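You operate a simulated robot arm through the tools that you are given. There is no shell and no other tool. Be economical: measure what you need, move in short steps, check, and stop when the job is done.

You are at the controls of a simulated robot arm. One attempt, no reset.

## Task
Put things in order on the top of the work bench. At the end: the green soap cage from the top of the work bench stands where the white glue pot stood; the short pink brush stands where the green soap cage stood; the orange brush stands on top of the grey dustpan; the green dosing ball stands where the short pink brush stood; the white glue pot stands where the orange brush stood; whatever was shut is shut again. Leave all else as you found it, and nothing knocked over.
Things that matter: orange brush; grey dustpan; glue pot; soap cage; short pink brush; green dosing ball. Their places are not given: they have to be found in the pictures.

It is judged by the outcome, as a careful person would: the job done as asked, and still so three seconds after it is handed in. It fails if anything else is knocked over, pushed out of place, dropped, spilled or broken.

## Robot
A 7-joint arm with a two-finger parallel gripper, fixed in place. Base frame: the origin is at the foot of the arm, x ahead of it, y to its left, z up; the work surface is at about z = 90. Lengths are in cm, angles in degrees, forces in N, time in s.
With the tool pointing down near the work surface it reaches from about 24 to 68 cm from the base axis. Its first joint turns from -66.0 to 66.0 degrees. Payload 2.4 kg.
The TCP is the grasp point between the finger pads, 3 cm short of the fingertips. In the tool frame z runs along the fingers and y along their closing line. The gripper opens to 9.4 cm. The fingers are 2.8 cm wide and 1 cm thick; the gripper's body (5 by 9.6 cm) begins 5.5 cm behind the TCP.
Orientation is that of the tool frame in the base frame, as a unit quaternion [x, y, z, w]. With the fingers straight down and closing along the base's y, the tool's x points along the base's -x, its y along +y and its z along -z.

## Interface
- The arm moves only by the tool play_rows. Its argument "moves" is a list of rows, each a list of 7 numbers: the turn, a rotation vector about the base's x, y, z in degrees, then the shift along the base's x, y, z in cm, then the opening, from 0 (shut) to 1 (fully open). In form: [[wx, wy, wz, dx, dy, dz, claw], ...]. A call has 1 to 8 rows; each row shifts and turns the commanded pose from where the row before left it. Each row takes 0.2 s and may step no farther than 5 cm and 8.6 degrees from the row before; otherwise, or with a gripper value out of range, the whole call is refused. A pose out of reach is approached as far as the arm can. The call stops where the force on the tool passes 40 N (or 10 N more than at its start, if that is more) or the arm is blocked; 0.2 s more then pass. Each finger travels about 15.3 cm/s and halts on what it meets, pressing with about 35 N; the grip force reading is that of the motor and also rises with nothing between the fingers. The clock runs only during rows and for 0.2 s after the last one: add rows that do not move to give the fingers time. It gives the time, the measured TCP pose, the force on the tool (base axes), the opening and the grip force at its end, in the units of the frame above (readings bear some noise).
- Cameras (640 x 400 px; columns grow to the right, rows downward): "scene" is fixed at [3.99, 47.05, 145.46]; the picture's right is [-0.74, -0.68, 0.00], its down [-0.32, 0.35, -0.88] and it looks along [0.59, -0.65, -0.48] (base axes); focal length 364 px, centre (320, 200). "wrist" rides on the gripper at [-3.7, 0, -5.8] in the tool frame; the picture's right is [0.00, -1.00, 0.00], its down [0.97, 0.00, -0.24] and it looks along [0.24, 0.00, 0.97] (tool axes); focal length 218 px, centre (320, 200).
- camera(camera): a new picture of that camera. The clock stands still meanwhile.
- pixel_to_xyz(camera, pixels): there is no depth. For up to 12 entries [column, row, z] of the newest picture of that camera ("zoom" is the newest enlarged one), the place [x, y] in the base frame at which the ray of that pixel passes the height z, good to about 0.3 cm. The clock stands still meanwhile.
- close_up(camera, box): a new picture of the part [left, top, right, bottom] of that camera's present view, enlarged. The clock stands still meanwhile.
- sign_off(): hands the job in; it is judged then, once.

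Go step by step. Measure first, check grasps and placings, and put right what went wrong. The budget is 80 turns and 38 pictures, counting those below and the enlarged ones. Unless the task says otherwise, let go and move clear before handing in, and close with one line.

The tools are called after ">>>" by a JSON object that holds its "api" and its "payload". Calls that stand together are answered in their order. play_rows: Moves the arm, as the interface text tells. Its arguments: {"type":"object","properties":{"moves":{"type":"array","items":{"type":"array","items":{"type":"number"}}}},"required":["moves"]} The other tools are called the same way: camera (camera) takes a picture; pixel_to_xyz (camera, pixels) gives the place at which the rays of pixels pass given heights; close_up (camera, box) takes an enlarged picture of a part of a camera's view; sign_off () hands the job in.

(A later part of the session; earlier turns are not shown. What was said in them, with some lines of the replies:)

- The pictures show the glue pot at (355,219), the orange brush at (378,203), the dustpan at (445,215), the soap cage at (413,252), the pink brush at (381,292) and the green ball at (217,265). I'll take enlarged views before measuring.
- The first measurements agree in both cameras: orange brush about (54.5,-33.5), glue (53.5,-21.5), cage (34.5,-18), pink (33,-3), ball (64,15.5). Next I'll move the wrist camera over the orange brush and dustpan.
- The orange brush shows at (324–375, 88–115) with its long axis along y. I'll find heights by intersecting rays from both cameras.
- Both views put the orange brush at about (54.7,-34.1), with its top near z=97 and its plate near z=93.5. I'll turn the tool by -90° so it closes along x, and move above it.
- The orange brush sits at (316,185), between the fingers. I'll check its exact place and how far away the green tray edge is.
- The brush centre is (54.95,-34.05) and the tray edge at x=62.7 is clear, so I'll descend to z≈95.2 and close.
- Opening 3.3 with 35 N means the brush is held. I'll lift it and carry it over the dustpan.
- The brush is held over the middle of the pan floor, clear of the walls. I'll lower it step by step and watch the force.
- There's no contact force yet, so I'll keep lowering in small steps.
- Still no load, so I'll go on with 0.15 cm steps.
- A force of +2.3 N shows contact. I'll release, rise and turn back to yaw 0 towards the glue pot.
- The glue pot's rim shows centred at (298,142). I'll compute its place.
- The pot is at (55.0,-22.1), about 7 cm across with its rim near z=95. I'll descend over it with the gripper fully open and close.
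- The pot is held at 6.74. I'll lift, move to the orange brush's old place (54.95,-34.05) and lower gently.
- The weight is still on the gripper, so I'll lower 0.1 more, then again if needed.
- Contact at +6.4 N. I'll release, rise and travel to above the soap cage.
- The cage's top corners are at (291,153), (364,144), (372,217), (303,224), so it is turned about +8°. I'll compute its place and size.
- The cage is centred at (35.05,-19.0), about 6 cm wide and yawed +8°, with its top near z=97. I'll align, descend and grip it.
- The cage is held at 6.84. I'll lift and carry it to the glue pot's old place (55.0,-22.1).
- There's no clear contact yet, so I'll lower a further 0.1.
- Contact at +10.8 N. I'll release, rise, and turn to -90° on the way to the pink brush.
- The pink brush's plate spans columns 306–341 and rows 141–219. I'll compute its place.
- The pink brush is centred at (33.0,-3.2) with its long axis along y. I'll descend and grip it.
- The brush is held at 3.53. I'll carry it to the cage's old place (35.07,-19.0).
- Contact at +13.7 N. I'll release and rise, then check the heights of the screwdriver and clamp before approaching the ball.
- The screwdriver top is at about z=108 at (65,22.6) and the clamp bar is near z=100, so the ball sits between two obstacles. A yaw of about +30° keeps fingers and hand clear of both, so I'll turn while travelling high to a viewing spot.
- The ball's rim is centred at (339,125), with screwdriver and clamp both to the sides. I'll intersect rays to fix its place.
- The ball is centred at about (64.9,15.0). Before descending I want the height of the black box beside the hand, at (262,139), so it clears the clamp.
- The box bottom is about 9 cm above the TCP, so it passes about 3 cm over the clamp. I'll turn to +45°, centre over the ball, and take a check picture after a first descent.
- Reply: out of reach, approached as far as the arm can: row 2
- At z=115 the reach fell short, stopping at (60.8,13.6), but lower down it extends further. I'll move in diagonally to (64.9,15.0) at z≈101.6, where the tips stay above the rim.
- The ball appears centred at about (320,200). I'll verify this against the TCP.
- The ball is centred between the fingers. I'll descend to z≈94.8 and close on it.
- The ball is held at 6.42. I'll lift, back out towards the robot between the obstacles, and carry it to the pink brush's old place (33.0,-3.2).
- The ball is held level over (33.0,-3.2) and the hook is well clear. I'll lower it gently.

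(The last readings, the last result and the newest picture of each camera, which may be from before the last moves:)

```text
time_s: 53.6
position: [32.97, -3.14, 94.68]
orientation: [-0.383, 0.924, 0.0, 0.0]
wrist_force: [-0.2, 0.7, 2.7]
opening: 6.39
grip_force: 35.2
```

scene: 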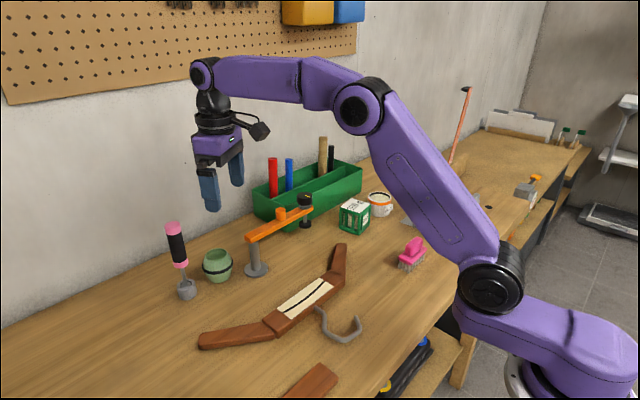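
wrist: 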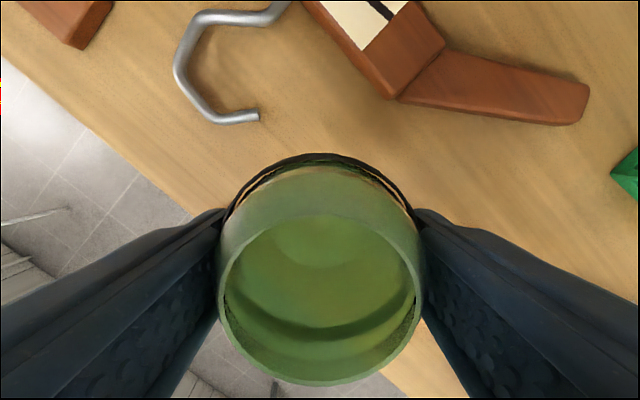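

Contact at +2.7 N. I'll release, rise and take a look.

>>> {"api": "play_rows", "payload": {"moves": [[0, 0, 0, 0, 0, 0, 1], [0, 0, 0, 0, 0, 0, 1], [0, 0, 0, 0, 0, 2, 1], [0, 0, 0, 0, 0, 4.5, 1], [0, 0, 0, 0, 0, 4.5, 1], [0, 0, 0, 0, 0, 4.5, 1], [0, 0, 0, 0, 0, 4.5, 1], [0, 0, 0, 0, 0, 4.5, 1]]}}

>>> {"api": "camera", "payload": {"camera": "scene"}}

>>> {"api": "camera", "payload": {"camera": "wrist"}}

>>> {"api": "close_up", "payload": {"camera": "scene", "box": [320, 170, 500, 330]}}

```text
time_s: 55.4
position: [32.87, -3.08, 119.31]
orientation: [-0.383, 0.924, 0.0, 0.0]
wrist_force: [0.0, -0.4, -0.2]
opening: 9.38
grip_force: 0.1
```

```text
10 pictures are left
```

scene: 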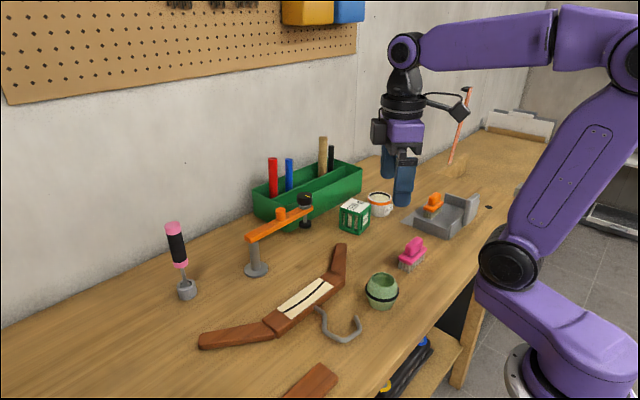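

```text
9 pictures are left
```

wrist: 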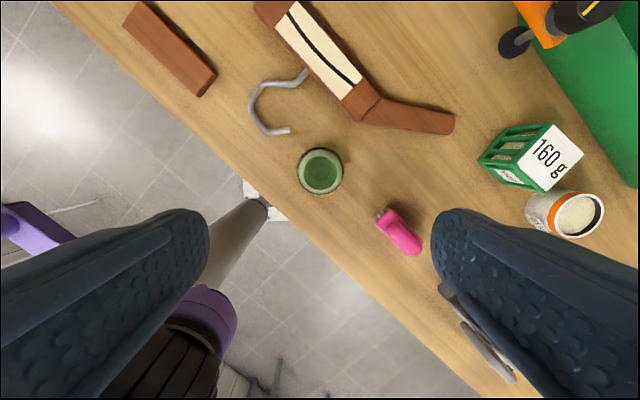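

```text
2.50 times, centred on (410, 250) of scene
```

zoom: 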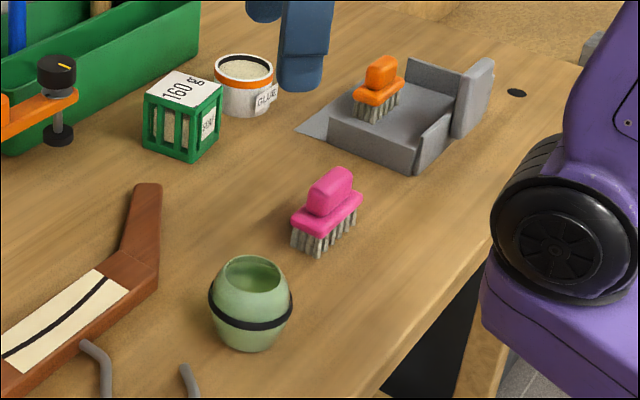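

The pictures show every item upright at its target: ball at (382,291), pink brush at (412,253), cage at (355,216), glue at (380,204), orange brush on the dustpan at (435,202). The screwdriver, clamp, hanger and tray have not moved, and the gripper is clear, so I'm handing in.

>>> {"api": "sign_off", "payload": {}}

```text
The job is handed in.
```

The job is handed in: all five items stand where you asked, nothing was knocked over or pushed out of place, and nothing had to be opened.
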